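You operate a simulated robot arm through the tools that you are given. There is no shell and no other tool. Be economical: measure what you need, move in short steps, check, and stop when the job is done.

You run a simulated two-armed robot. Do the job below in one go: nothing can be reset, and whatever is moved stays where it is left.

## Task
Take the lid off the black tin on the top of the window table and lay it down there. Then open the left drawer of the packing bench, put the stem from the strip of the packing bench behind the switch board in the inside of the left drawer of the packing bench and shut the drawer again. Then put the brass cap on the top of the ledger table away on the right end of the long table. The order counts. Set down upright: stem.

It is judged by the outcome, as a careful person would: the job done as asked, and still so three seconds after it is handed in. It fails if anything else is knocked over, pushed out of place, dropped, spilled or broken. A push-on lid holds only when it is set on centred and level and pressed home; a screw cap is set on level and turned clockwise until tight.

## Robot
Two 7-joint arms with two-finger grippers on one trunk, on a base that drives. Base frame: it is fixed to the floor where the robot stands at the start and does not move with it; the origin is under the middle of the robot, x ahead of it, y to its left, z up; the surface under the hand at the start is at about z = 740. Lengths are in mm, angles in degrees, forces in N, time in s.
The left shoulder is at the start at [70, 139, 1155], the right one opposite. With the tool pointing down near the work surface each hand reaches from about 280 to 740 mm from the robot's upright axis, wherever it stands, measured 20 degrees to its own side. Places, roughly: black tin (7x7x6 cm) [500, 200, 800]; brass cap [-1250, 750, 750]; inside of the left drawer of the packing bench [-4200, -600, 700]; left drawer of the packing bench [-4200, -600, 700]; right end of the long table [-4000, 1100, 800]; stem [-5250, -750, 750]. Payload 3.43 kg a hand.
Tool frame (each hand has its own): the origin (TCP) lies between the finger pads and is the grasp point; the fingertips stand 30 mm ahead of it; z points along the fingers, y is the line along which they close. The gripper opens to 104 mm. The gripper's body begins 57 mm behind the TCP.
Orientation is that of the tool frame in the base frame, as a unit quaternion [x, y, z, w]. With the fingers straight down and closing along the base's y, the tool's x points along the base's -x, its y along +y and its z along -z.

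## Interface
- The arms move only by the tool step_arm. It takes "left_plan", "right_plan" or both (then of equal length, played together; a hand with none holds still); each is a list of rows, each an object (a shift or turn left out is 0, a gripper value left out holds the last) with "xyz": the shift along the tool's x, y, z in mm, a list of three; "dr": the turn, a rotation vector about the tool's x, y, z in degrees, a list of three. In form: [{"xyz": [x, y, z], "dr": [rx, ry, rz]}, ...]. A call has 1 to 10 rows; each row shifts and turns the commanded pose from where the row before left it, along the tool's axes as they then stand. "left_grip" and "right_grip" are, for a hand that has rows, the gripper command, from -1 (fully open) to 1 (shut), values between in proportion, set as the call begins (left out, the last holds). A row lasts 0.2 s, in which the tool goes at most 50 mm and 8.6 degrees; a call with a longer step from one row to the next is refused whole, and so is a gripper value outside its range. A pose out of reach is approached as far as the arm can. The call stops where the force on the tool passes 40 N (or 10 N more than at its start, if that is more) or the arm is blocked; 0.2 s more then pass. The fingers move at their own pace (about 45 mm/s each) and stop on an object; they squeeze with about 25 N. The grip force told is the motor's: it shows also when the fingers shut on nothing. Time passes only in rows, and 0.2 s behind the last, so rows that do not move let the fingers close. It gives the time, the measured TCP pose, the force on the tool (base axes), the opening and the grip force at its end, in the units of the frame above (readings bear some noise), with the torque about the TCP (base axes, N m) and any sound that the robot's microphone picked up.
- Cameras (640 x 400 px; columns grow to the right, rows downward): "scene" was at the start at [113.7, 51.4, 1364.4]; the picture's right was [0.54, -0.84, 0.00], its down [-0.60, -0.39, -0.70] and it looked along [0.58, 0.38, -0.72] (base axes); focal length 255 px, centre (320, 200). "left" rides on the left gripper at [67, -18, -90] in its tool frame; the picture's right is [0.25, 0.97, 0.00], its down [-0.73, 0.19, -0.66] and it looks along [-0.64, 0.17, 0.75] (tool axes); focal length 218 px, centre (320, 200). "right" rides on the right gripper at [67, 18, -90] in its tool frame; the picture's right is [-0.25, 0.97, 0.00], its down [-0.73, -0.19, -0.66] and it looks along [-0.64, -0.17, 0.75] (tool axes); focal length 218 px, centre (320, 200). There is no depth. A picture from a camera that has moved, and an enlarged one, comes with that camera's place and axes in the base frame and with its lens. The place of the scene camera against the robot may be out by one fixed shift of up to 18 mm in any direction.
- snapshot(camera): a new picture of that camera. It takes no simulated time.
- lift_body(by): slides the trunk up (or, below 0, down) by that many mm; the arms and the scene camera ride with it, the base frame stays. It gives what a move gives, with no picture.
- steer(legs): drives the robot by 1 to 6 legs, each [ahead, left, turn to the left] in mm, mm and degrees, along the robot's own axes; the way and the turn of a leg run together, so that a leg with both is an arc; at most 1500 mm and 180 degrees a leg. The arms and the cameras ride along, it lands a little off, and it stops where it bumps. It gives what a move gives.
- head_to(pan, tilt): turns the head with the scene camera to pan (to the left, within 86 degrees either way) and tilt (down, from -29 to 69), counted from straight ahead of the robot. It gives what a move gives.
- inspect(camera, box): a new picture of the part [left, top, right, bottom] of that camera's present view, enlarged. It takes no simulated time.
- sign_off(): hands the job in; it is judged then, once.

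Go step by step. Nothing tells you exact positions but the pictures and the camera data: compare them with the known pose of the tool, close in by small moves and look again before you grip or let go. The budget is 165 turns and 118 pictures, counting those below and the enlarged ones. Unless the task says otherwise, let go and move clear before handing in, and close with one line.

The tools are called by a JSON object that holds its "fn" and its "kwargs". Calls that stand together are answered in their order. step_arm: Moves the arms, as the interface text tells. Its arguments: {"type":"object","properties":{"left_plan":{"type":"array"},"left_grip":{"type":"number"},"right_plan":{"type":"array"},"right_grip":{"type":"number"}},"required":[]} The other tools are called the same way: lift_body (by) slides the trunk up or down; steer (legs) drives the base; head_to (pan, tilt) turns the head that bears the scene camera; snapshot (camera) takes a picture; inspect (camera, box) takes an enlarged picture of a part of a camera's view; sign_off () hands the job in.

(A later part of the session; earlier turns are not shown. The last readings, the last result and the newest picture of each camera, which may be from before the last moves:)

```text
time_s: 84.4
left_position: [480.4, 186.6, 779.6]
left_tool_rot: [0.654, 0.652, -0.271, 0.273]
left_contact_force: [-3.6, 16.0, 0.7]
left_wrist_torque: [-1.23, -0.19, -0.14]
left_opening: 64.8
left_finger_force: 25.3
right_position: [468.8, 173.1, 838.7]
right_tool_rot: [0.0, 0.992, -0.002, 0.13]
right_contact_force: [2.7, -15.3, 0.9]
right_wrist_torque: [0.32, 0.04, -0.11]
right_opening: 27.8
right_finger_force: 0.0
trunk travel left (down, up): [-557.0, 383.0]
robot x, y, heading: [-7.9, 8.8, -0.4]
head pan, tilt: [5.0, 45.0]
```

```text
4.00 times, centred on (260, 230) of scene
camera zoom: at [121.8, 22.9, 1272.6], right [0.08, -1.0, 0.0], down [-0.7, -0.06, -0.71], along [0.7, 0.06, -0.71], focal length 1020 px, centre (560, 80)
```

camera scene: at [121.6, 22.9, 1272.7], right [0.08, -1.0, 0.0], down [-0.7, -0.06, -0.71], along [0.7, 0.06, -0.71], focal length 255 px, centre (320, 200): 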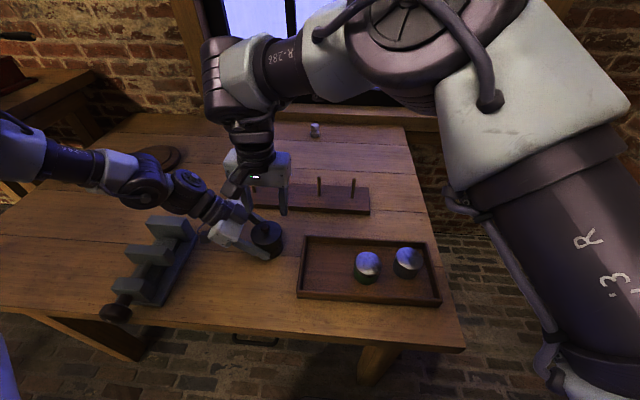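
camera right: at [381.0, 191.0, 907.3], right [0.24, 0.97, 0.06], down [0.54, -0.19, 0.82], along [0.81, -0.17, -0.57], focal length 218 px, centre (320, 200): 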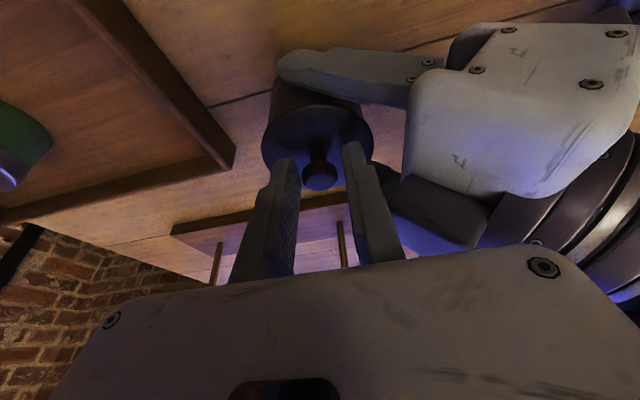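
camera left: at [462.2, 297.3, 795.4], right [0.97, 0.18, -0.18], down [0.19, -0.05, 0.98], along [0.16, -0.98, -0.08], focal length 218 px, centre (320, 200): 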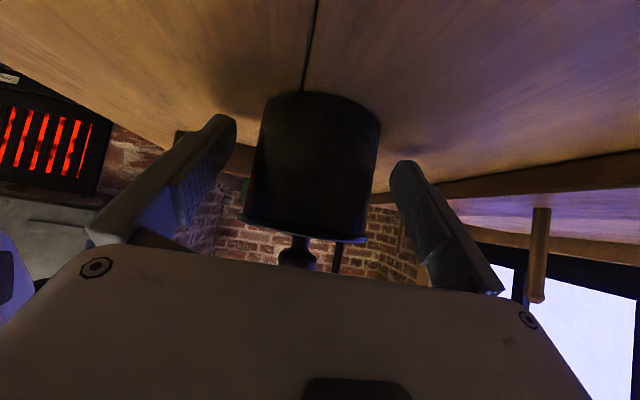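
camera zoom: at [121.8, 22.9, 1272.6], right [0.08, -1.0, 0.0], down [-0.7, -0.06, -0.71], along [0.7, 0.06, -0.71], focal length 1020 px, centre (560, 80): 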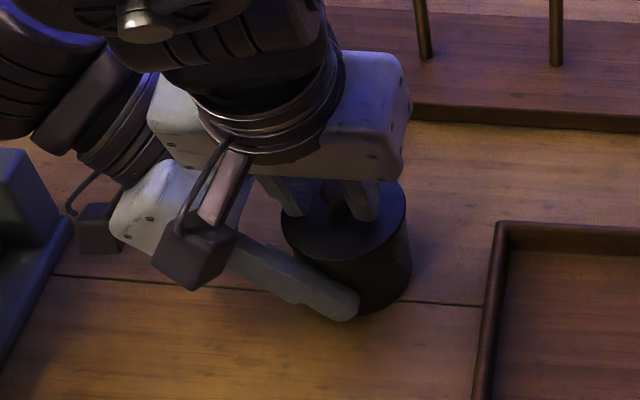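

The right finger is touching the left gripper lightly, so I'll close on the knob at once, rising 2 mm.

{"fn": "step_arm", "kwargs": {"right_plan": [{"xyz": [0, -1, -2]}, {"xyz": [0, 0, 0]}, {"xyz": [0, 0, 0]}, {"xyz": [0, 0, 0]}], "right_grip": 1}}

{"fn": "snapshot", "kwargs": {"camera": "right"}}

```text
time_s: 85.4
left_position: [480.4, 185.3, 779.6]
left_tool_rot: [0.655, 0.651, -0.271, 0.273]
left_contact_force: [-1.6, 2.2, -3.2]
left_wrist_torque: [-0.09, -0.05, 0.0]
left_opening: 65.0
left_finger_force: 25.2
right_position: [468.5, 174.8, 840.5]
right_tool_rot: [0.0, 0.992, 0.001, 0.129]
right_contact_force: [1.8, -2.0, 3.2]
right_wrist_torque: [-0.02, -0.07, -0.05]
right_opening: 18.7
right_finger_force: 24.4
trunk travel left (down, up): [-557.0, 383.0]
robot x, y, heading: [-5.2, 10.3, -0.3]
head pan, tilt: [5.0, 45.0]
heard: snap
```

```text
66 pictures are left
camera right: at [380.2, 191.4, 910.2], right [0.24, 0.97, 0.07], down [0.54, -0.19, 0.82], along [0.81, -0.16, -0.57], focal length 218 px, centre (320, 200)
```

right: 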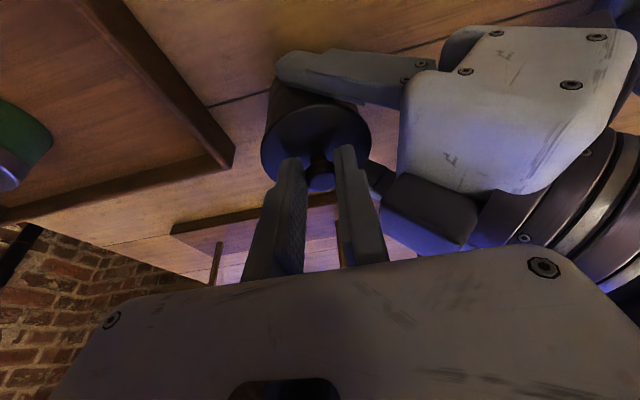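

A snap was heard, probably the lid coming loose. I'll lift straight up slowly.

{"fn": "step_arm", "kwargs": {"right_plan": [{"xyz": [-1, 0, -4]}, {"xyz": [-1, 0, -4]}, {"xyz": [-1.5, 0, -6]}, {"xyz": [-2, 0, -8]}, {"xyz": [-2.5, 0, -10]}, {"xyz": [-2.5, 0, -10]}, {"xyz": [0, 0, 0]}]}}

{"fn": "snapshot", "kwargs": {"camera": "right"}}

{"fn": "inspect", "kwargs": {"camera": "scene", "box": [180, 180, 340, 280]}}

```text
time_s: 87.0
left_position: [480.8, 185.0, 780.3]
left_tool_rot: [0.654, 0.652, -0.271, 0.273]
left_contact_force: [-0.6, 0.6, 0.1]
left_wrist_torque: [-0.01, -0.03, -0.03]
left_opening: 64.8
left_finger_force: 24.5
right_position: [467.6, 174.1, 885.7]
right_tool_rot: [-0.001, 0.992, 0.002, 0.129]
right_contact_force: [0.2, 0.1, -1.0]
right_wrist_torque: [0.01, -0.03, 0.02]
right_opening: 18.7
right_finger_force: 24.8
trunk travel left (down, up): [-557.0, 383.0]
robot x, y, heading: [-2.2, 2.9, -0.1]
head pan, tilt: [5.0, 45.0]
```

```text
65 pictures are left
camera right: at [379.8, 191.3, 953.9], right [0.24, 0.97, 0.07], down [0.54, -0.19, 0.82], along [0.81, -0.16, -0.57], focal length 218 px, centre (320, 200)
```

right: 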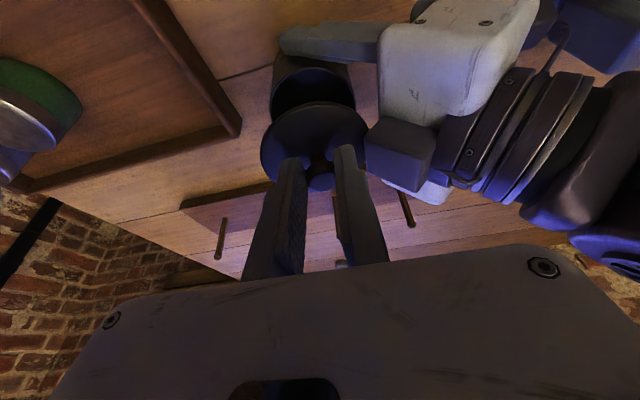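

```text
4.00 times, centred on (260, 230) of scene
camera zoom: at [122.4, 23.1, 1272.6], right [0.08, -1.0, 0.0], down [-0.7, -0.06, -0.71], along [0.7, 0.06, -0.71], focal length 1020 px, centre (560, 80)
```

zoom: 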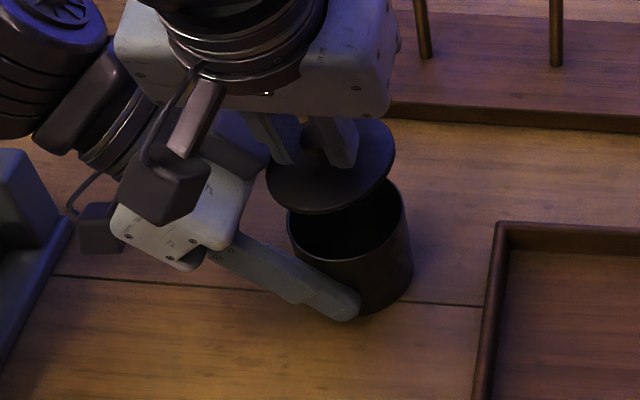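

The lid is off and the tin is standing. I'll release the left hand and back it away.

{"fn": "step_arm", "kwargs": {"left_plan": [{"xyz": [0, 0, 0]}, {"xyz": [0, 0, 0]}, {"xyz": [0, 0, 0]}, {"xyz": [0, 0, -20]}, {"xyz": [0, 0, -40]}, {"xyz": [0, 0, -40]}, {"xyz": [0, 0, -40]}, {"xyz": [-25, 0, -30]}, {"xyz": [-25, 0, -30]}], "left_grip": -1}}

{"fn": "snapshot", "kwargs": {"camera": "scene"}}

```text
time_s: 89.0
left_position: [477.7, 292.8, 956.8]
left_tool_rot: [0.654, 0.652, -0.27, 0.272]
left_contact_force: [1.1, -1.9, 0.0]
left_wrist_torque: [0.01, 0.0, 0.0]
left_opening: 103.9
left_finger_force: 0.0
right_position: [467.1, 174.6, 884.6]
right_tool_rot: [-0.001, 0.992, 0.001, 0.128]
right_contact_force: [0.1, 0.1, -0.5]
right_wrist_torque: [-0.02, -0.03, -0.01]
right_opening: 18.9
right_finger_force: 25.0
trunk travel left (down, up): [-557.0, 383.0]
robot x, y, heading: [-4.1, 13.0, -0.0]
head pan, tilt: [5.0, 45.0]
```

```text
63 pictures are left
camera scene: at [121.2, 22.7, 1272.7], right [0.08, -1.0, 0.0], down [-0.7, -0.06, -0.71], along [0.7, 0.06, -0.71], focal length 255 px, centre (320, 200)
```

scene: 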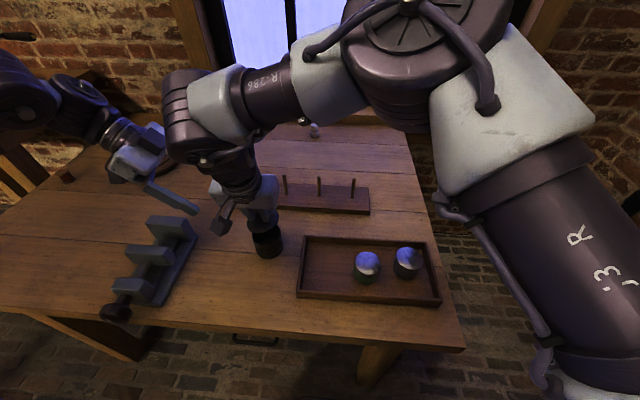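

I'll back the base off 105 mm, carrying the lid to clear table in front of the tin.

{"fn": "steer", "kwargs": {"legs": [[-105, 0, 0]]}}

{"fn": "lift_body", "kwargs": {"by": -80}}

{"fn": "inspect", "kwargs": {"camera": "scene", "box": [160, 160, 400, 310]}}

{"fn": "snapshot", "kwargs": {"camera": "right"}}

```text
time_s: 90.2
left_position: [374.0, 294.2, 955.2]
left_tool_rot: [0.654, 0.652, -0.271, 0.273]
left_contact_force: [0.0, -0.3, 0.5]
left_wrist_torque: [-0.03, 0.02, 0.0]
left_opening: 104.0
left_finger_force: 0.0
right_position: [364.2, 174.6, 883.6]
right_tool_rot: [-0.001, 0.992, -0.001, 0.128]
right_contact_force: [-0.2, 0.4, 0.1]
right_wrist_torque: [-0.01, -0.01, -0.04]
right_opening: 19.0
right_finger_force: 25.1
trunk travel left (down, up): [-557.0, 383.0]
robot x, y, heading: [-104.9, 13.1, -0.2]
head pan, tilt: [5.0, 45.0]
```

```text
time_s: 91.4
left_position: [373.5, 293.0, 876.4]
left_tool_rot: [0.654, 0.652, -0.271, 0.272]
left_contact_force: [-0.5, 0.6, -0.4]
left_wrist_torque: [0.01, 0.0, 0.04]
left_opening: 103.8
left_finger_force: 0.1
right_position: [363.5, 175.0, 804.3]
right_tool_rot: [-0.001, 0.992, 0.001, 0.129]
right_contact_force: [0.2, -0.7, -0.2]
right_wrist_torque: [-0.01, -0.03, -0.01]
right_opening: 19.1
right_finger_force: 25.2
trunk travel left (down, up): [-477.0, 463.0]
robot x, y, heading: [-106.6, 11.3, 0.1]
head pan, tilt: [5.0, 45.0]
```

```text
2.67 times, centred on (280, 235) of scene
camera zoom: at [18.0, 23.1, 1192.8], right [0.08, -1.0, 0.0], down [-0.7, -0.06, -0.71], along [0.7, 0.06, -0.71], focal length 680 px, centre (427, 107)
```

zoom: 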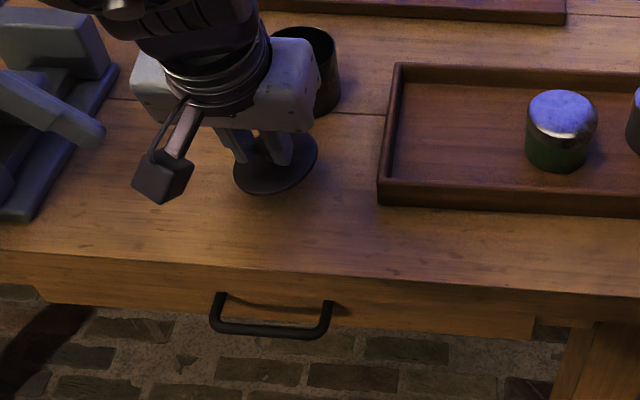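

```text
61 pictures are left
camera right: at [275.7, 191.4, 874.0], right [0.24, 0.97, 0.07], down [0.54, -0.19, 0.82], along [0.81, -0.16, -0.57], focal length 218 px, centre (320, 200)
```

right: 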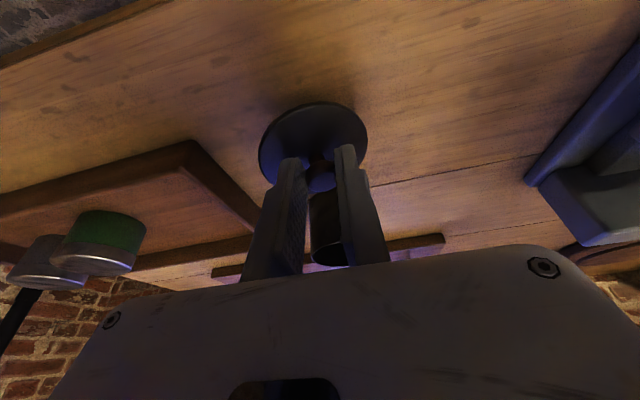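

I'll lower the lid gently to the table.

{"fn": "step_arm", "kwargs": {"right_plan": [{"xyz": [1.3, 0, 4.8]}, {"xyz": [1.3, 0, 4.8]}, {"xyz": [0.8, 0, 2.9]}, {"xyz": [0.5, 0, 1.9]}, {"xyz": [0, 0, 0]}]}}

{"fn": "inspect", "kwargs": {"camera": "scene", "box": [160, 160, 400, 310]}}

```text
time_s: 92.6
left_position: [374.8, 293.0, 876.1]
left_tool_rot: [0.654, 0.652, -0.271, 0.273]
left_contact_force: [-0.4, 0.3, 0.0]
left_wrist_torque: [-0.03, 0.0, 0.04]
left_opening: 104.1
left_finger_force: 0.1
right_position: [365.6, 174.2, 789.6]
right_tool_rot: [0.0, 0.992, 0.001, 0.129]
right_contact_force: [0.4, 0.0, -0.4]
right_wrist_torque: [-0.01, 0.01, -0.02]
right_opening: 19.1
right_finger_force: 25.3
trunk travel left (down, up): [-477.0, 463.0]
robot x, y, heading: [-111.3, 8.8, -0.0]
head pan, tilt: [5.0, 45.0]
```

```text
2.67 times, centred on (280, 235) of scene
camera zoom: at [18.3, 23.4, 1192.7], right [0.08, -1.0, 0.0], down [-0.7, -0.06, -0.71], along [0.7, 0.06, -0.71], focal length 680 px, centre (427, 107)
```

zoom: 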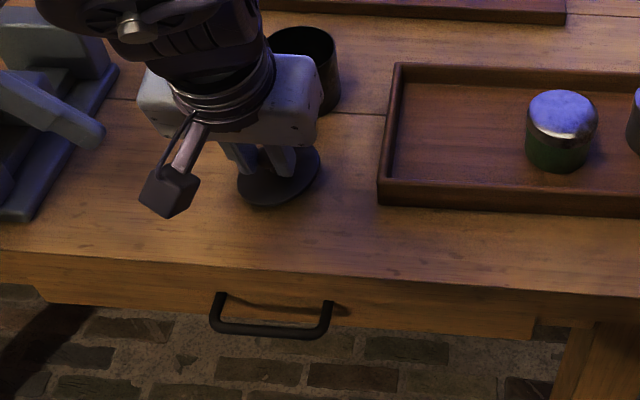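

Still in the air. I'll keep lowering in small steps.

{"fn": "step_arm", "kwargs": {"right_plan": [{"xyz": [0.8, 0, 2.9]}, {"xyz": [0.5, 0, 1.9]}, {"xyz": [0.5, 0, 1.9]}, {"xyz": [0, 0, 0]}]}}

```text
time_s: 93.6
left_position: [373.3, 291.5, 878.4]
left_tool_rot: [0.655, 0.651, -0.27, 0.273]
left_contact_force: [0.2, -0.2, 0.8]
left_wrist_torque: [0.03, 0.0, 0.01]
left_opening: 104.1
left_finger_force: 0.1
right_position: [365.4, 172.2, 784.3]
right_tool_rot: [0.002, 0.991, 0.002, 0.131]
right_contact_force: [0.6, -8.5, 19.8]
right_wrist_torque: [-0.01, -0.18, -0.09]
right_opening: 19.6
right_finger_force: 25.4
trunk travel left (down, up): [-477.0, 463.0]
robot x, y, heading: [-105.3, 7.5, -0.1]
head pan, tilt: [5.0, 45.0]
```

It's on the table. I'll ease off, open, and lift away.

{"fn": "step_arm", "kwargs": {"right_plan": [{"xyz": [0, 0, -1]}, {"xyz": [0, 0, 0]}, {"xyz": [0, 0, 0]}, {"xyz": [0, 0, 0]}, {"xyz": [0, 0, -15]}, {"xyz": [0, 0, -30]}, {"xyz": [0, 0, -40]}, {"xyz": [0, 0, -40]}, {"xyz": [0, 0, 0]}], "right_grip": -0.2}}

{"fn": "snapshot", "kwargs": {"camera": "scene"}}

```text
time_s: 95.6
left_position: [374.7, 292.1, 875.3]
left_tool_rot: [0.654, 0.652, -0.27, 0.272]
left_contact_force: [-0.2, 1.4, -0.6]
left_wrist_torque: [-0.02, 0.0, -0.01]
left_opening: 104.1
left_finger_force: 0.0
right_position: [338.8, 166.3, 899.0]
right_tool_rot: [0.013, 0.993, 0.006, 0.117]
right_contact_force: [0.7, -1.1, 0.0]
right_wrist_torque: [0.06, 0.0, 0.01]
right_opening: 62.2
right_finger_force: 0.1
trunk travel left (down, up): [-477.0, 463.0]
robot x, y, heading: [-109.2, 10.7, -0.5]
head pan, tilt: [5.0, 45.0]
```

```text
59 pictures are left
camera scene: at [18.7, 23.5, 1192.6], right [0.08, -1.0, 0.0], down [-0.7, -0.06, -0.71], along [0.7, 0.06, -0.71], focal length 255 px, centre (320, 200)
```

scene: 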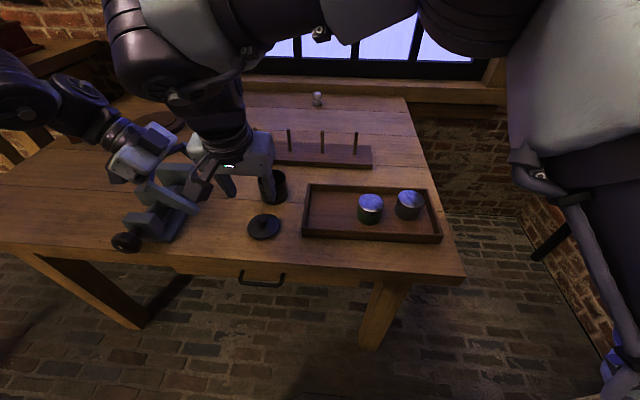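

The lid is down and the tin is open. Part one is done. Next I'll raise the trunk, back away from the table and look around before turning.

{"fn": "lift_body", "kwargs": {"by": 150}}

{"fn": "steer", "kwargs": {"legs": [[-350, 0, 0]]}}

{"fn": "head_to", "kwargs": {"pan": 86, "tilt": 25}}

{"fn": "snapshot", "kwargs": {"camera": "scene"}}

{"fn": "head_to", "kwargs": {"pan": -86, "tilt": 25}}

{"fn": "snapshot", "kwargs": {"camera": "scene"}}

```text
time_s: 97.3
left_position: [375.2, 293.3, 1026.0]
left_tool_rot: [0.653, 0.653, -0.27, 0.273]
left_contact_force: [-1.3, -0.6, 0.5]
left_wrist_torque: [0.01, -0.01, 0.0]
left_opening: 104.2
left_finger_force: 0.0
right_position: [339.8, 168.4, 1057.6]
right_tool_rot: [0.011, 0.992, 0.01, 0.123]
right_contact_force: [-0.3, 0.3, -0.3]
right_wrist_torque: [0.0, 0.01, 0.0]
right_opening: 62.4
right_finger_force: 0.0
trunk travel left (down, up): [-627.0, 313.0]
robot x, y, heading: [-108.5, 8.1, -0.2]
head pan, tilt: [5.0, 45.0]
```

```text
time_s: 99.6
left_position: [24.5, 293.5, 1025.9]
left_tool_rot: [0.654, 0.651, -0.271, 0.273]
left_contact_force: [0.2, 0.0, -0.1]
left_wrist_torque: [0.0, -0.03, 0.03]
left_opening: 104.0
left_finger_force: 0.1
right_position: [-11.7, 168.4, 1059.7]
right_tool_rot: [0.014, 0.992, 0.011, 0.125]
right_contact_force: [-0.6, -0.5, -0.4]
right_wrist_torque: [0.03, -0.01, 0.0]
right_opening: 62.7
right_finger_force: 0.1
trunk travel left (down, up): [-627.0, 313.0]
robot x, y, heading: [-460.4, 13.2, -0.4]
head pan, tilt: [5.0, 45.0]
```

```text
time_s: 101.1
left_position: [24.0, 294.1, 1026.1]
left_tool_rot: [0.655, 0.65, -0.272, 0.272]
left_contact_force: [-0.6, 0.1, -0.3]
left_wrist_torque: [0.0, -0.01, -0.01]
left_opening: 103.8
left_finger_force: 0.1
right_position: [-9.5, 167.2, 1062.4]
right_tool_rot: [0.016, 0.992, 0.013, 0.126]
right_contact_force: [-0.6, 0.0, 0.1]
right_wrist_torque: [-0.01, 0.03, -0.02]
right_opening: 62.5
right_finger_force: 0.0
trunk travel left (down, up): [-627.0, 313.0]
robot x, y, heading: [-457.7, 8.5, -0.4]
head pan, tilt: [85.9, 25.0]
```

```text
58 pictures are left
camera scene: at [-406.7, 109.6, 1373.2], right [1.0, -0.08, 0.0], down [-0.03, -0.42, -0.91], along [0.07, 0.9, -0.42], focal length 255 px, centre (320, 200)
```

scene: 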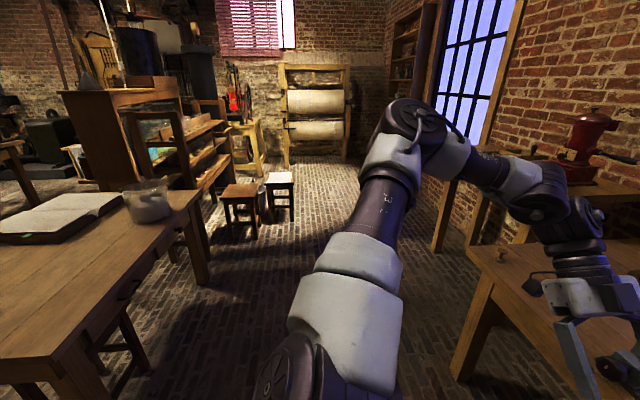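

```text
time_s: 103.7
left_position: [24.3, 293.7, 1025.6]
left_tool_rot: [0.655, 0.651, -0.271, 0.273]
left_contact_force: [0.0, 0.1, 0.2]
left_wrist_torque: [-0.02, -0.03, -0.01]
left_opening: 104.2
left_finger_force: 0.1
right_position: [-8.6, 167.7, 1061.6]
right_tool_rot: [0.016, 0.992, 0.013, 0.126]
right_contact_force: [0.0, 0.0, 0.1]
right_wrist_torque: [0.01, 0.0, 0.02]
right_opening: 62.6
right_finger_force: 0.0
trunk travel left (down, up): [-627.0, 313.0]
robot x, y, heading: [-462.4, 10.5, -0.1]
head pan, tilt: [-85.9, 25.0]
```

```text
57 pictures are left
camera scene: at [-407.8, -74.2, 1373.3], right [-1.0, -0.07, 0.0], down [-0.03, 0.42, -0.91], along [0.06, -0.9, -0.42], focal length 255 px, centre (320, 200)
```

scene: 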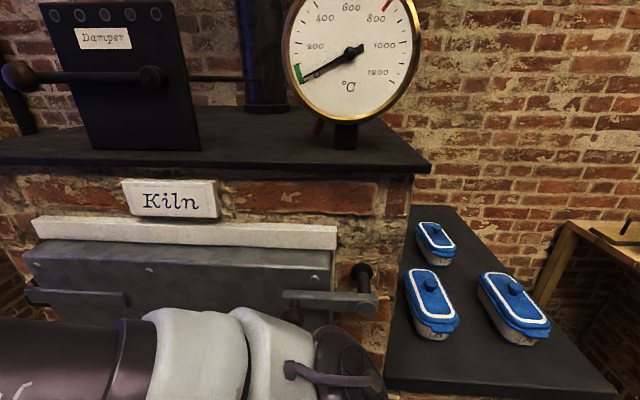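

The kiln stands on my right and the ledger table back-left. I'll shift a little left, turn 90° left, and check.

{"fn": "steer", "kwargs": {"legs": [[0, 90, 0], [0, 0, 90]]}}

{"fn": "head_to", "kwargs": {"pan": 75, "tilt": 22}}

{"fn": "snapshot", "kwargs": {"camera": "scene"}}

```text
time_s: 108.7
left_position: [-744.2, 584.3, 1026.1]
left_tool_rot: [0.0, 0.923, 0.002, 0.384]
left_contact_force: [0.9, 0.2, -0.4]
left_wrist_torque: [-0.01, 0.0, 0.0]
left_opening: 104.1
left_finger_force: 0.0
right_position: [-616.9, 550.3, 1063.0]
right_tool_rot: [-0.692, 0.711, 0.099, 0.079]
right_contact_force: [0.6, 0.4, -0.7]
right_wrist_torque: [0.02, 0.03, -0.02]
right_opening: 62.6
right_finger_force: 0.0
trunk travel left (down, up): [-627.0, 313.0]
robot x, y, heading: [-457.7, 100.1, 90.1]
head pan, tilt: [-85.9, 25.0]
```

```text
time_s: 111.1
left_position: [-744.5, 583.7, 1025.7]
left_tool_rot: [0.0, 0.923, 0.002, 0.384]
left_contact_force: [0.0, 0.2, 0.6]
left_wrist_torque: [-0.01, -0.01, -0.01]
left_opening: 103.8
left_finger_force: 0.0
right_position: [-617.6, 552.0, 1062.7]
right_tool_rot: [-0.691, 0.711, 0.098, 0.08]
right_contact_force: [0.2, -0.1, 1.0]
right_wrist_torque: [0.0, 0.0, 0.0]
right_opening: 62.5
right_finger_force: 0.2
trunk travel left (down, up): [-627.0, 313.0]
robot x, y, heading: [-456.9, 101.1, 90.0]
head pan, tilt: [75.0, 22.0]
```

```text
56 pictures are left
camera scene: at [-553.3, 182.9, 1378.1], right [0.26, 0.97, 0.0], down [0.36, -0.1, -0.93], along [-0.9, 0.24, -0.37], focal length 255 px, centre (320, 200)
```

scene: 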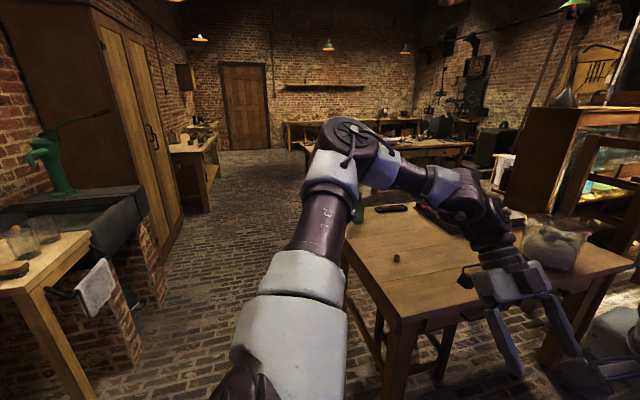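

The aisle toward -x is clear, about y=-350 to 540. The brass cap looks to be on the ledger table at about (-1360, 735). I'll turn to face -x and drive down the aisle.

{"fn": "steer", "kwargs": {"legs": [[0, 0, 90], [1400, 0, 0]]}}

{"fn": "head_to", "kwargs": {"pan": 10, "tilt": 22}}

{"fn": "snapshot", "kwargs": {"camera": "scene"}}

```text
time_s: 122.0
left_position: [-2351.2, -155.2, 1026.1]
left_tool_rot: [-0.645, 0.661, 0.27, 0.274]
left_contact_force: [0.2, -0.5, -0.7]
left_wrist_torque: [0.03, 0.01, 0.02]
left_opening: 104.0
left_finger_force: 0.2
right_position: [-2316.0, -29.1, 1062.0]
right_tool_rot: [0.992, -0.026, -0.125, 0.012]
right_contact_force: [0.8, 0.8, -0.6]
right_wrist_torque: [0.04, 0.01, 0.0]
right_opening: 62.3
right_finger_force: 0.1
trunk travel left (down, up): [-627.0, 313.0]
robot x, y, heading: [-1860.9, 118.4, 178.8]
head pan, tilt: [75.0, 22.0]
```

```text
time_s: 123.3
left_position: [-2350.8, -155.3, 1026.4]
left_tool_rot: [-0.644, 0.661, 0.269, 0.274]
left_contact_force: [0.4, -0.7, 0.8]
left_wrist_torque: [0.01, -0.02, 0.0]
left_opening: 104.2
left_finger_force: 0.1
right_position: [-2315.8, -28.9, 1062.5]
right_tool_rot: [0.992, -0.026, -0.126, 0.013]
right_contact_force: [0.6, 0.0, 0.7]
right_wrist_torque: [-0.03, 0.02, 0.04]
right_opening: 62.7
right_finger_force: 0.0
trunk travel left (down, up): [-627.0, 313.0]
robot x, y, heading: [-1864.7, 114.8, 178.8]
head pan, tilt: [10.0, 22.0]
```

```text
55 pictures are left
camera scene: at [-2008.4, 113.6, 1378.1], right [-0.15, 0.99, 0.0], down [0.37, 0.06, -0.93], along [-0.92, -0.14, -0.37], focal length 255 px, centre (320, 200)
```

scene: 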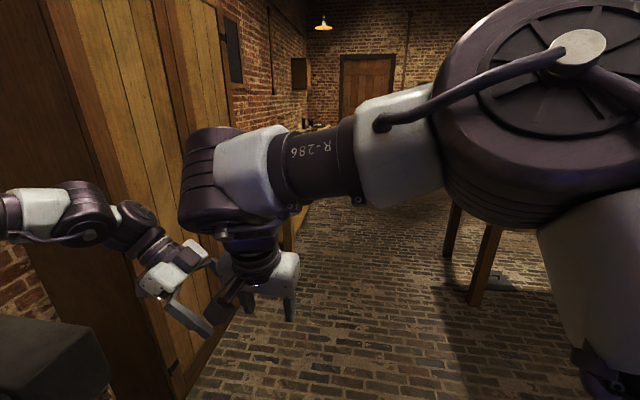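

The wardrobe front is at about y=-690 and the long table's leg at about (-3590, 1040), so the way is clear. I'll drive on to about x=-3950 and turn to face the packing bench.

{"fn": "steer", "kwargs": {"legs": [[1500, 0, 1], [600, 0, 0], [0, 0, 90]]}}

{"fn": "head_to", "kwargs": {"pan": -25, "tilt": 35}}

{"fn": "snapshot", "kwargs": {"camera": "scene"}}

{"fn": "head_to", "kwargs": {"pan": 10, "tilt": 40}}

{"fn": "snapshot", "kwargs": {"camera": "scene"}}

```text
time_s: 137.6
left_position: [-3676.5, -343.5, 1025.5]
left_tool_rot: [0.923, 0.008, -0.385, 0.006]
left_contact_force: [0.8, 0.7, 0.1]
left_wrist_torque: [0.03, 0.0, 0.0]
left_opening: 103.7
left_finger_force: 0.0
right_position: [-3806.2, -314.6, 1062.5]
right_tool_rot: [0.705, 0.698, -0.078, 0.099]
right_contact_force: [0.0, -0.8, -0.5]
right_wrist_torque: [-0.02, -0.03, 0.0]
right_opening: 62.6
right_finger_force: 0.1
trunk travel left (down, up): [-627.0, 313.0]
robot x, y, heading: [-3969.6, 134.3, -88.7]
head pan, tilt: [10.0, 22.0]
```

```text
time_s: 138.6
left_position: [-3676.7, -344.3, 1025.8]
left_tool_rot: [0.923, 0.008, -0.385, 0.005]
left_contact_force: [0.5, -0.4, 0.5]
left_wrist_torque: [-0.02, -0.01, 0.0]
left_opening: 104.1
left_finger_force: 0.0
right_position: [-3805.1, -314.3, 1063.2]
right_tool_rot: [0.706, 0.697, -0.078, 0.099]
right_contact_force: [-0.5, -0.3, 0.4]
right_wrist_torque: [0.04, -0.01, 0.0]
right_opening: 62.4
right_finger_force: 0.1
trunk travel left (down, up): [-627.0, 313.0]
robot x, y, heading: [-3967.3, 135.6, -89.1]
head pan, tilt: [-25.0, 35.0]
```

```text
54 pictures are left
camera scene: at [-4009.7, 10.2, 1357.5], right [-0.91, 0.41, 0.0], down [0.23, 0.52, -0.82], along [-0.33, -0.75, -0.57], focal length 255 px, centre (320, 200)
```

scene: 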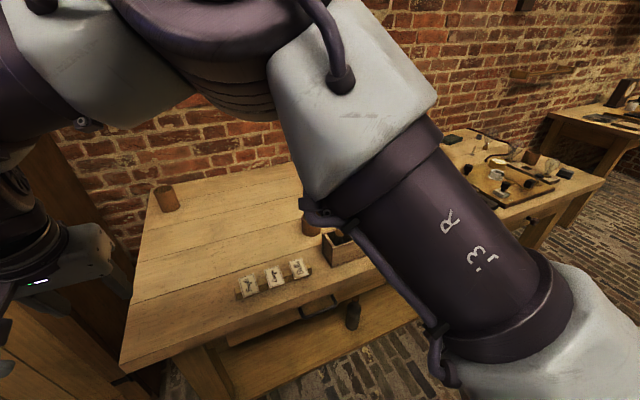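

```text
time_s: 139.6
left_position: [-3677.3, -343.5, 1025.4]
left_tool_rot: [0.923, 0.008, -0.384, 0.005]
left_contact_force: [0.5, -0.2, -0.1]
left_wrist_torque: [0.0, -0.01, 0.0]
left_opening: 103.9
left_finger_force: 0.1
right_position: [-3805.6, -314.7, 1062.2]
right_tool_rot: [0.705, 0.697, -0.078, 0.1]
right_contact_force: [-0.2, 0.1, -0.1]
right_wrist_torque: [0.01, -0.02, 0.0]
right_opening: 62.1
right_finger_force: 0.0
trunk travel left (down, up): [-627.0, 313.0]
robot x, y, heading: [-3970.7, 135.0, -89.3]
head pan, tilt: [10.0, 40.0]
```

```text
53 pictures are left
camera scene: at [-3957.8, 7.2, 1349.9], right [-0.98, -0.19, 0.0], down [-0.12, 0.63, -0.77], along [0.14, -0.75, -0.64], focal length 255 px, centre (320, 200)
```

scene: 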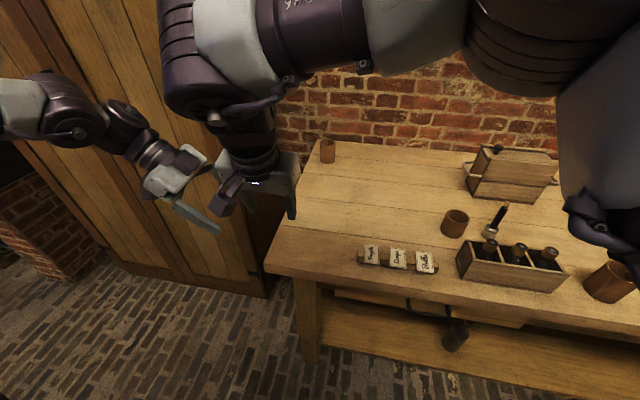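

The bench front edge is at about y=-378 and the left drawer's handle near (-4185, -370). I'll look closely at the handle and at the far end of the bench.

{"fn": "inspect", "kwargs": {"camera": "scene", "box": [320, 220, 560, 370]}}

{"fn": "head_to", "kwargs": {"pan": -60, "tilt": 25}}

{"fn": "snapshot", "kwargs": {"camera": "scene"}}

```text
2.67 times, centred on (440, 295) of scene
camera zoom: at [-3957.8, 7.2, 1349.9], right [-0.98, -0.19, 0.0], down [-0.12, 0.63, -0.77], along [0.14, -0.75, -0.64], focal length 680 px, centre (0, -53)
```

zoom: 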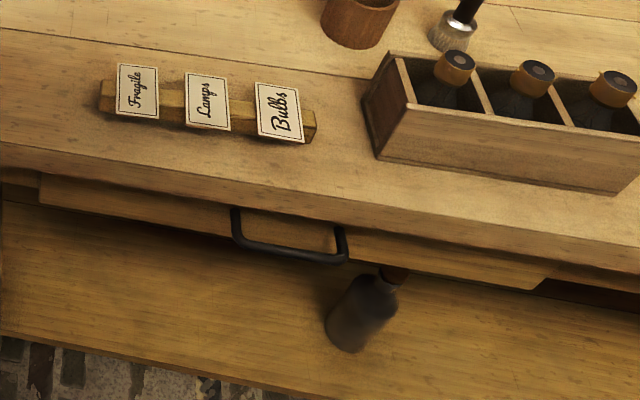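

```text
time_s: 141.1
left_position: [-3677.0, -343.9, 1026.6]
left_tool_rot: [0.923, 0.007, -0.384, 0.005]
left_contact_force: [0.4, 0.5, 0.3]
left_wrist_torque: [0.01, 0.0, 0.02]
left_opening: 103.8
left_finger_force: 0.1
right_position: [-3805.5, -314.3, 1062.4]
right_tool_rot: [0.705, 0.698, -0.078, 0.099]
right_contact_force: [-0.2, 0.0, -0.2]
right_wrist_torque: [-0.03, -0.02, -0.06]
right_opening: 62.2
right_finger_force: 0.1
trunk travel left (down, up): [-627.0, 313.0]
robot x, y, heading: [-3972.7, 135.1, -88.7]
head pan, tilt: [-60.0, 25.0]
```

```text
51 pictures are left
camera scene: at [-4052.8, 43.2, 1373.3], right [-0.52, 0.86, 0.0], down [0.36, 0.22, -0.91], along [-0.78, -0.47, -0.42], focal length 255 px, centre (320, 200)
```

scene: 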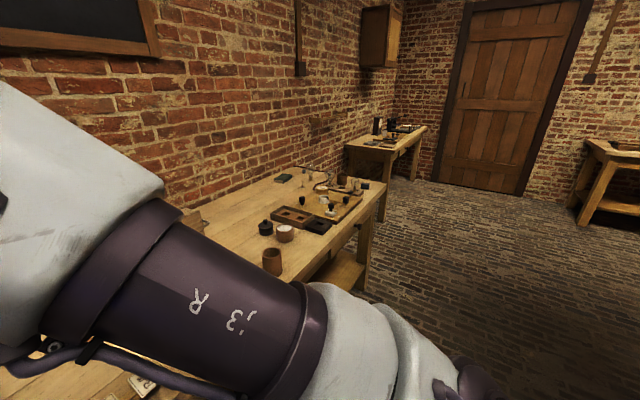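

I'll drive so the handle sits straight ahead, then bring the right hand in, vertical and rolled 90° so it closes across the handle bar.

{"fn": "steer", "kwargs": {"legs": [[0, -190, 0]]}}

{"fn": "step_arm", "kwargs": {"right_plan": [{"dr": [0, 7.2, 0]}, {"dr": [0, 7.2, 0]}, {"xyz": [0, -30, 20]}, {"xyz": [0, -30, 20]}, {"xyz": [0, -30, 20]}, {"xyz": [0, -30, 20]}, {"xyz": [0, -20, 20]}, {"dr": [0, 0, -8.2]}, {"dr": [0, 0, -8.2]}, {"dr": [0, 0, -8.2]}]}}

{"fn": "step_arm", "kwargs": {"right_plan": [{"dr": [0, 0, -8.2]}, {"dr": [0, 0, -8.2]}, {"dr": [0, 0, -8.2]}, {"dr": [0, 0, -8.2]}, {"dr": [0, 0, -8.2]}, {"dr": [0, 0, -8.2]}, {"dr": [0, 0, -8.2]}, {"dr": [0, 0, -8.2]}, {"xyz": [0, 0, 0]}]}}

{"fn": "head_to", "kwargs": {"pan": 10, "tilt": 45}}

{"fn": "snapshot", "kwargs": {"camera": "scene"}}

{"fn": "snapshot", "kwargs": {"camera": "right"}}

```text
time_s: 142.6
left_position: [-3863.1, -346.6, 1024.9]
left_tool_rot: [0.923, 0.008, -0.386, 0.005]
left_contact_force: [-1.3, 0.7, 0.1]
left_wrist_torque: [-0.01, 0.0, 0.0]
left_opening: 104.0
left_finger_force: 0.0
right_position: [-3991.8, -317.2, 1063.6]
right_tool_rot: [0.705, 0.698, -0.078, 0.099]
right_contact_force: [-0.1, -0.1, -0.1]
right_wrist_torque: [-0.01, 0.01, -0.01]
right_opening: 62.4
right_finger_force: 0.1
trunk travel left (down, up): [-627.0, 313.0]
robot x, y, heading: [-4159.0, 134.1, -89.1]
head pan, tilt: [-60.0, 25.0]
```

```text
time_s: 144.8
left_position: [-3864.6, -346.2, 1025.1]
left_tool_rot: [0.923, 0.008, -0.385, 0.005]
left_contact_force: [-0.2, 0.2, 0.6]
left_wrist_torque: [-0.02, 0.02, 0.02]
left_opening: 103.9
left_finger_force: 0.2
right_position: [-4115.0, -302.3, 960.5]
right_tool_rot: [0.544, 0.839, 0.006, 0.013]
right_contact_force: [0.0, 0.2, 0.2]
right_wrist_torque: [-0.03, 0.0, 0.02]
right_opening: 62.1
right_finger_force: 0.0
right hand out of reach, approached as far as the arm can: row 10
trunk travel left (down, up): [-627.0, 313.0]
robot x, y, heading: [-4158.0, 128.9, -89.0]
head pan, tilt: [-60.0, 25.0]
```

```text
time_s: 145.9
left_position: [-3863.9, -347.5, 1025.0]
left_tool_rot: [0.923, 0.009, -0.385, 0.005]
left_contact_force: [-0.6, -0.3, -0.4]
left_wrist_torque: [0.03, 0.01, 0.02]
left_opening: 103.7
left_finger_force: 0.1
right_position: [-4028.7, -169.2, 1033.1]
right_tool_rot: [0.333, 0.938, 0.091, 0.018]
right_contact_force: [0.0, 0.2, -0.8]
right_wrist_torque: [0.0, 0.01, 0.04]
right_opening: 62.4
right_finger_force: 0.2
right hand out of reach, approached as far as the arm can: row 1, 2, 3, 4, 5
trunk travel left (down, up): [-627.0, 313.0]
robot x, y, heading: [-4158.5, 130.3, -88.9]
head pan, tilt: [-60.0, 25.0]
stopped in row 5 (right hand): the arm was blocked; the commanded pose is now the measured one
```

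```text
time_s: 147.4
left_position: [-3863.7, -346.8, 1025.7]
left_tool_rot: [0.923, 0.008, -0.384, 0.005]
left_contact_force: [-0.3, -0.6, 1.9]
left_wrist_torque: [-0.02, -0.05, 0.01]
left_opening: 103.9
left_finger_force: 0.2
right_position: [-4027.8, -164.5, 1034.0]
right_tool_rot: [0.332, 0.939, 0.09, 0.019]
right_contact_force: [-0.7, -0.5, -0.9]
right_wrist_torque: [0.02, -0.02, 0.0]
right_opening: 62.2
right_finger_force: 0.1
trunk travel left (down, up): [-627.0, 313.0]
robot x, y, heading: [-4160.8, 133.7, -89.3]
head pan, tilt: [10.0, 45.0]
```

```text
50 pictures are left
camera scene: at [-4145.9, 7.8, 1342.7], right [-0.98, -0.19, 0.0], down [-0.13, 0.69, -0.71], along [0.13, -0.69, -0.71], focal length 255 px, centre (320, 200)
```

scene: 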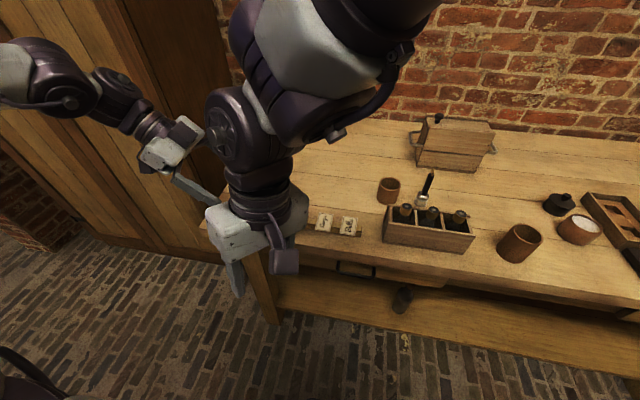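

```text
49 pictures are left
camera right: at [-4078.0, -124.5, 1126.6], right [0.8, 0.58, 0.17], down [0.39, -0.71, 0.59], along [0.46, -0.41, -0.79], focal length 218 px, centre (320, 200)
```

right: 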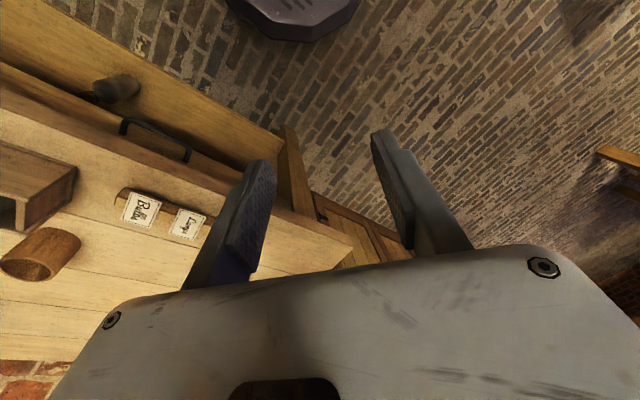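

The right hand can't roll that way, but the left hand's present orientation already closes across the bar. I'll unroll the right hand and move it aside, then drive so the left hand can take the handle.

{"fn": "step_arm", "kwargs": {"right_plan": [{"dr": [0, 0, 8]}, {"dr": [0, 0, 8]}, {"dr": [0, 0, 8]}, {"dr": [0, 0, 8]}, {"dr": [0, 0, 8]}, {"dr": [0, 0, 8]}, {"xyz": [0, -40, 0]}, {"xyz": [0, -40, 0]}, {"xyz": [0, -40, 0]}, {"xyz": [0, -30, 0]}]}}

{"fn": "steer", "kwargs": {"legs": [[0, -215, 0]]}}

{"fn": "step_arm", "kwargs": {"left_plan": [{"xyz": [24, 0, 24]}, {"xyz": [30, 0, 30]}, {"xyz": [30, 0, 30]}, {"dr": [0, 7, 0]}, {"dr": [0, 7, 0]}, {"dr": [0, 6, 0]}, {"xyz": [0, 0, 0]}]}}

{"fn": "snapshot", "kwargs": {"camera": "left"}}

{"fn": "snapshot", "kwargs": {"camera": "scene"}}

```text
time_s: 149.6
left_position: [-3866.2, -347.3, 1025.6]
left_tool_rot: [0.924, 0.008, -0.383, 0.006]
left_contact_force: [-0.5, 0.0, 0.4]
left_wrist_torque: [-0.04, -0.03, 0.01]
left_opening: 104.0
left_finger_force: 0.0
right_position: [-4179.9, -172.2, 1017.6]
right_tool_rot: [0.686, 0.722, 0.09, -0.02]
right_contact_force: [-0.7, -0.3, 1.0]
right_wrist_torque: [0.03, -0.03, -0.01]
right_opening: 62.3
right_finger_force: 0.0
trunk travel left (down, up): [-627.0, 313.0]
robot x, y, heading: [-4155.9, 133.7, -88.9]
head pan, tilt: [10.0, 45.0]
```

```text
time_s: 151.2
left_position: [-4078.9, -350.2, 1026.7]
left_tool_rot: [0.923, 0.009, -0.385, 0.006]
left_contact_force: [-0.1, -0.2, 0.4]
left_wrist_torque: [0.02, 0.02, 0.0]
left_opening: 104.0
left_finger_force: 0.2
right_position: [-4393.9, -175.4, 1018.5]
right_tool_rot: [0.686, 0.722, 0.089, -0.021]
right_contact_force: [0.5, -0.3, -0.7]
right_wrist_torque: [-0.02, -0.01, -0.01]
right_opening: 62.2
right_finger_force: 0.0
trunk travel left (down, up): [-627.0, 313.0]
robot x, y, heading: [-4373.9, 128.7, -88.7]
head pan, tilt: [10.0, 45.0]
```

```text
time_s: 152.8
left_position: [-4080.7, -350.4, 907.4]
left_tool_rot: [0.976, 0.01, -0.218, 0.003]
left_contact_force: [0.5, 0.8, 0.4]
left_wrist_torque: [0.03, -0.02, 0.0]
left_opening: 103.9
left_finger_force: 0.1
right_position: [-4393.3, -176.1, 1018.5]
right_tool_rot: [0.685, 0.723, 0.089, -0.021]
right_contact_force: [0.7, 0.5, -0.1]
right_wrist_torque: [0.0, 0.03, 0.0]
right_opening: 62.2
right_finger_force: 0.1
trunk travel left (down, up): [-627.0, 313.0]
robot x, y, heading: [-4372.6, 128.3, -88.8]
head pan, tilt: [10.0, 45.0]
```

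```text
48 pictures are left
camera left: at [-3982.1, -329.9, 959.7], right [0.25, -0.96, -0.1], down [-0.38, -0.2, 0.91], along [-0.89, -0.19, -0.41], focal length 218 px, centre (320, 200)
```

left: 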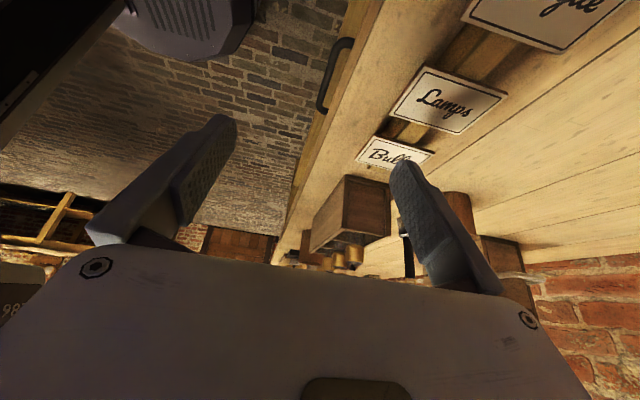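

```text
47 pictures are left
camera scene: at [-4361.7, 4.1, 1342.7], right [-0.98, -0.19, 0.0], down [-0.14, 0.69, -0.71], along [0.14, -0.69, -0.71], focal length 255 px, centre (320, 200)
```

scene: 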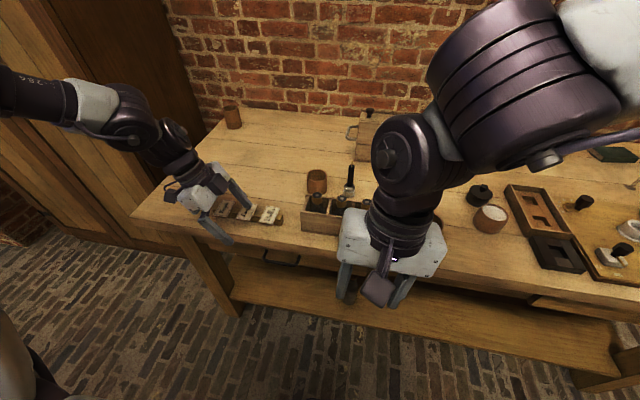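

The bar sits only about 15 mm out from the bench edge, so a vertical grip won't fit. Instead the right hand, pitched 45° forward, can grip one leg of the handle. I'll reposition the base and pitch the right hand.

{"fn": "step_arm", "kwargs": {"left_plan": [{"xyz": [0, 0, -40]}, {"xyz": [0, 0, -40]}, {"xyz": [0, 0, 0]}, {"xyz": [0, 0, 0]}, {"xyz": [0, 0, 0]}, {"xyz": [0, 0, 0]}, {"xyz": [0, 0, 0]}, {"xyz": [0, 0, 0]}, {"xyz": [0, 0, 0]}], "right_plan": [{"dr": [5, 0, 3.5]}, {"dr": [0, -7.7, 0]}, {"dr": [0, -7.7, 0]}, {"dr": [0, -7.7, 0]}, {"dr": [0, -7.7, 0]}, {"dr": [0, -7.7, 0]}, {"dr": [0, -7.7, 0]}, {"dr": [0, -7.7, 0]}, {"xyz": [0, 0, 0]}], "right_grip": -0.1}}

{"fn": "steer", "kwargs": {"legs": [[0, 165, 0]]}}

```text
time_s: 154.8
left_position: [-4045.5, -349.8, 979.3]
left_tool_rot: [0.976, 0.01, -0.218, 0.003]
left_contact_force: [-0.4, 0.5, 0.0]
left_wrist_torque: [0.01, -0.01, 0.0]
left_opening: 104.1
left_finger_force: 0.1
right_position: [-4394.0, -176.3, 1017.6]
right_tool_rot: [0.703, 0.7, -0.086, 0.088]
right_contact_force: [-1.4, -0.5, -0.1]
right_wrist_torque: [0.02, 0.0, 0.01]
right_opening: 57.2
right_finger_force: 0.0
right hand out of reach, approached as far as the arm can: row 5, 6, 7, 8
trunk travel left (down, up): [-627.0, 313.0]
robot x, y, heading: [-4374.0, 126.3, -88.8]
head pan, tilt: [10.0, 45.0]
```

```text
time_s: 156.3
left_position: [-3883.2, -346.6, 980.8]
left_tool_rot: [0.976, 0.008, -0.219, 0.004]
left_contact_force: [-0.3, -0.1, -0.5]
left_wrist_torque: [-0.02, 0.02, -0.03]
left_opening: 103.9
left_finger_force: 0.0
right_position: [-4232.4, -173.5, 1016.6]
right_tool_rot: [0.704, 0.699, -0.086, 0.089]
right_contact_force: [-0.3, -0.2, 0.4]
right_wrist_torque: [0.01, -0.04, 0.02]
right_opening: 56.9
right_finger_force: 0.0
trunk travel left (down, up): [-627.0, 313.0]
robot x, y, heading: [-4209.7, 131.5, -89.0]
head pan, tilt: [10.0, 45.0]
```

{"fn": "step_arm", "kwargs": {"right_plan": [{"xyz": [-39, 7, 10]}, {"xyz": [-39, 7, 10]}, {"xyz": [-39, 7, 10]}, {"dr": [0, -7.7, 0]}, {"dr": [0, -7.7, 0]}, {"dr": [0, -7.7, 0]}, {"dr": [0, -7.7, 0]}, {"xyz": [0, 0, 0]}]}}

{"fn": "snapshot", "kwargs": {"camera": "right"}}

```text
time_s: 158.1
left_position: [-3882.0, -348.5, 979.4]
left_tool_rot: [0.976, 0.008, -0.219, 0.003]
left_contact_force: [0.7, -0.5, -0.3]
left_wrist_torque: [0.03, 0.01, -0.01]
left_opening: 104.2
left_finger_force: 0.1
right_position: [-4210.1, -294.7, 1018.2]
right_tool_rot: [0.655, 0.652, -0.269, 0.272]
right_contact_force: [0.4, -0.1, 0.2]
right_wrist_torque: [0.03, 0.01, 0.02]
right_opening: 57.3
right_finger_force: 0.0
trunk travel left (down, up): [-627.0, 313.0]
robot x, y, heading: [-4207.6, 133.9, -89.1]
head pan, tilt: [10.0, 45.0]
```

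```text
46 pictures are left
camera right: at [-4193.1, -184.4, 1033.4], right [0.97, -0.18, 0.18], down [-0.2, -0.05, 0.98], along [-0.17, -0.98, -0.08], focal length 218 px, centre (320, 200)
```

right: 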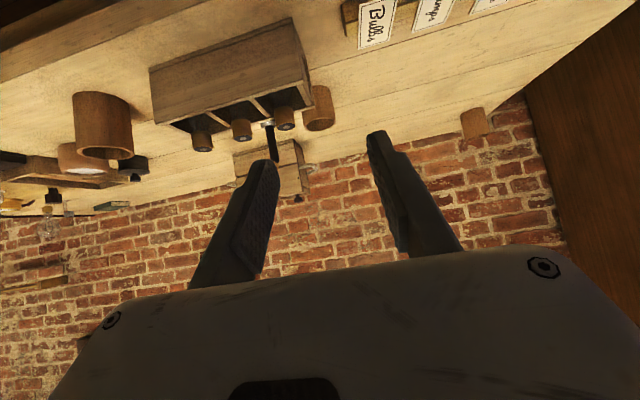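

Now I'll lower it to just in front of the handle.

{"fn": "step_arm", "kwargs": {"right_plan": [{"xyz": [28, 0, 28]}, {"xyz": [28, 0, 28]}, {"xyz": [28, 0, 28]}, {"xyz": [28, 0, 28]}, {"xyz": [28, 0, 28]}, {"xyz": [26, 0, 26]}, {"xyz": [0, 0, 0]}]}}

{"fn": "snapshot", "kwargs": {"camera": "right"}}

```text
time_s: 159.7
left_position: [-3882.1, -346.4, 980.4]
left_tool_rot: [0.976, 0.008, -0.218, 0.004]
left_contact_force: [0.2, 0.3, 0.0]
left_wrist_torque: [0.02, 0.0, 0.01]
left_opening: 104.1
left_finger_force: 0.2
right_position: [-4211.7, -306.7, 784.7]
right_tool_rot: [0.655, 0.653, -0.267, 0.27]
right_contact_force: [0.1, -0.1, 0.2]
right_wrist_torque: [0.0, -0.02, 0.02]
right_opening: 57.2
right_finger_force: 0.1
right hand out of reach, approached as far as the arm can: row 5
trunk travel left (down, up): [-627.0, 313.0]
robot x, y, heading: [-4206.4, 130.6, -89.3]
head pan, tilt: [10.0, 45.0]
```

```text
45 pictures are left
camera right: at [-4193.1, -196.2, 800.7], right [0.97, -0.18, 0.18], down [-0.2, -0.06, 0.98], along [-0.17, -0.98, -0.09], focal length 218 px, centre (320, 200)
```

right: 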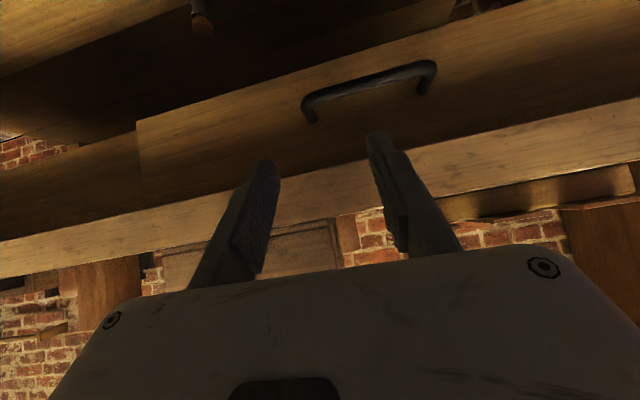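

I have a clear view: the handle bar is at about y=-368, z=705, x from -4217 to -4118, with the drawer face at y≈-402. I'll grip the bar with a near-horizontal hand yawed 45° left. I'm backing off a little to reorient.

{"fn": "step_arm", "kwargs": {"right_plan": [{"xyz": [0, 0, -40]}, {"xyz": [0, 0, -20], "dr": [0, -7, 0]}, {"dr": [0, -7, 0]}, {"dr": [0, -7, 0]}, {"dr": [0, -7, 0]}, {"dr": [0, -7, 0]}, {"dr": [-7.39, 0, -1.3]}, {"dr": [-7.39, 0, -1.3]}, {"dr": [-7.39, 0, -1.3]}, {"xyz": [0, 0, 0]}]}}

{"fn": "step_arm", "kwargs": {"right_plan": [{"dr": [-7.39, 0, -1.3]}, {"dr": [-7.39, 0, -1.3]}, {"dr": [-7.39, 0, -1.3]}, {"xyz": [0, 0, 0]}]}}

{"fn": "snapshot", "kwargs": {"camera": "right"}}

```text
time_s: 160.5
left_position: [-3882.2, -345.3, 979.6]
left_tool_rot: [0.976, 0.008, -0.219, 0.004]
left_contact_force: [0.4, -0.7, -1.1]
left_wrist_torque: [0.0, 0.03, -0.01]
left_opening: 104.1
left_finger_force: 0.0
right_position: [-4238.6, -380.7, 833.8]
right_tool_rot: [0.622, 0.614, -0.348, 0.34]
right_contact_force: [-7.5, 24.3, 18.1]
right_wrist_torque: [-0.38, 0.42, -0.9]
right_opening: 56.5
right_finger_force: 0.0
right hand out of reach, approached as far as the arm can: row 1, 2, 3, 4
trunk travel left (down, up): [-627.0, 313.0]
robot x, y, heading: [-4210.5, 129.2, -89.2]
head pan, tilt: [10.0, 45.0]
stopped in row 4 (right hand): the force on the tool passed its limit at 97 N (the readings are from after the stop); the commanded pose is now the measured one
```

```text
time_s: 161.6
left_position: [-3883.5, -346.2, 979.9]
left_tool_rot: [0.976, 0.008, -0.218, 0.005]
left_contact_force: [-0.1, -1.0, -0.3]
left_wrist_torque: [0.02, 0.01, -0.02]
left_opening: 103.8
left_finger_force: 0.1
right_position: [-4239.8, -372.8, 829.0]
right_tool_rot: [0.553, 0.677, -0.261, 0.409]
right_contact_force: [-6.5, 22.4, 9.2]
right_wrist_torque: [-0.08, 0.34, -0.84]
right_opening: 51.6
right_finger_force: 0.1
right hand out of reach, approached as far as the arm can: row 3
trunk travel left (down, up): [-627.0, 313.0]
robot x, y, heading: [-4210.7, 130.2, -89.2]
head pan, tilt: [10.0, 45.0]
stopped in row 4 (right hand): the force on the tool passed its limit at 41 N (the readings are from after the stop); the commanded pose is now the measured one
```

```text
44 pictures are left
camera right: at [-4249.6, -261.3, 822.0], right [0.94, 0.11, 0.31], down [-0.32, 0.09, 0.94], along [0.07, -0.99, 0.12], focal length 218 px, centre (320, 200)
```

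right: 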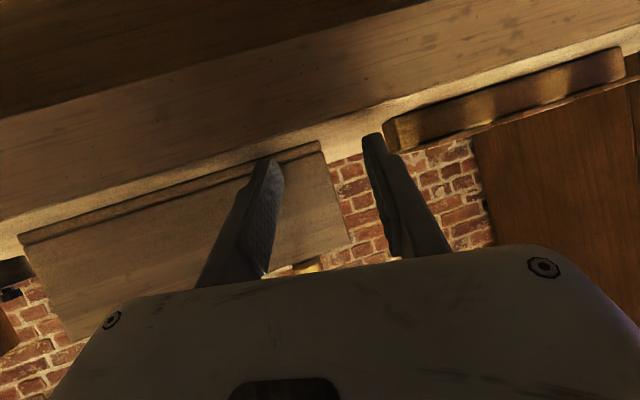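

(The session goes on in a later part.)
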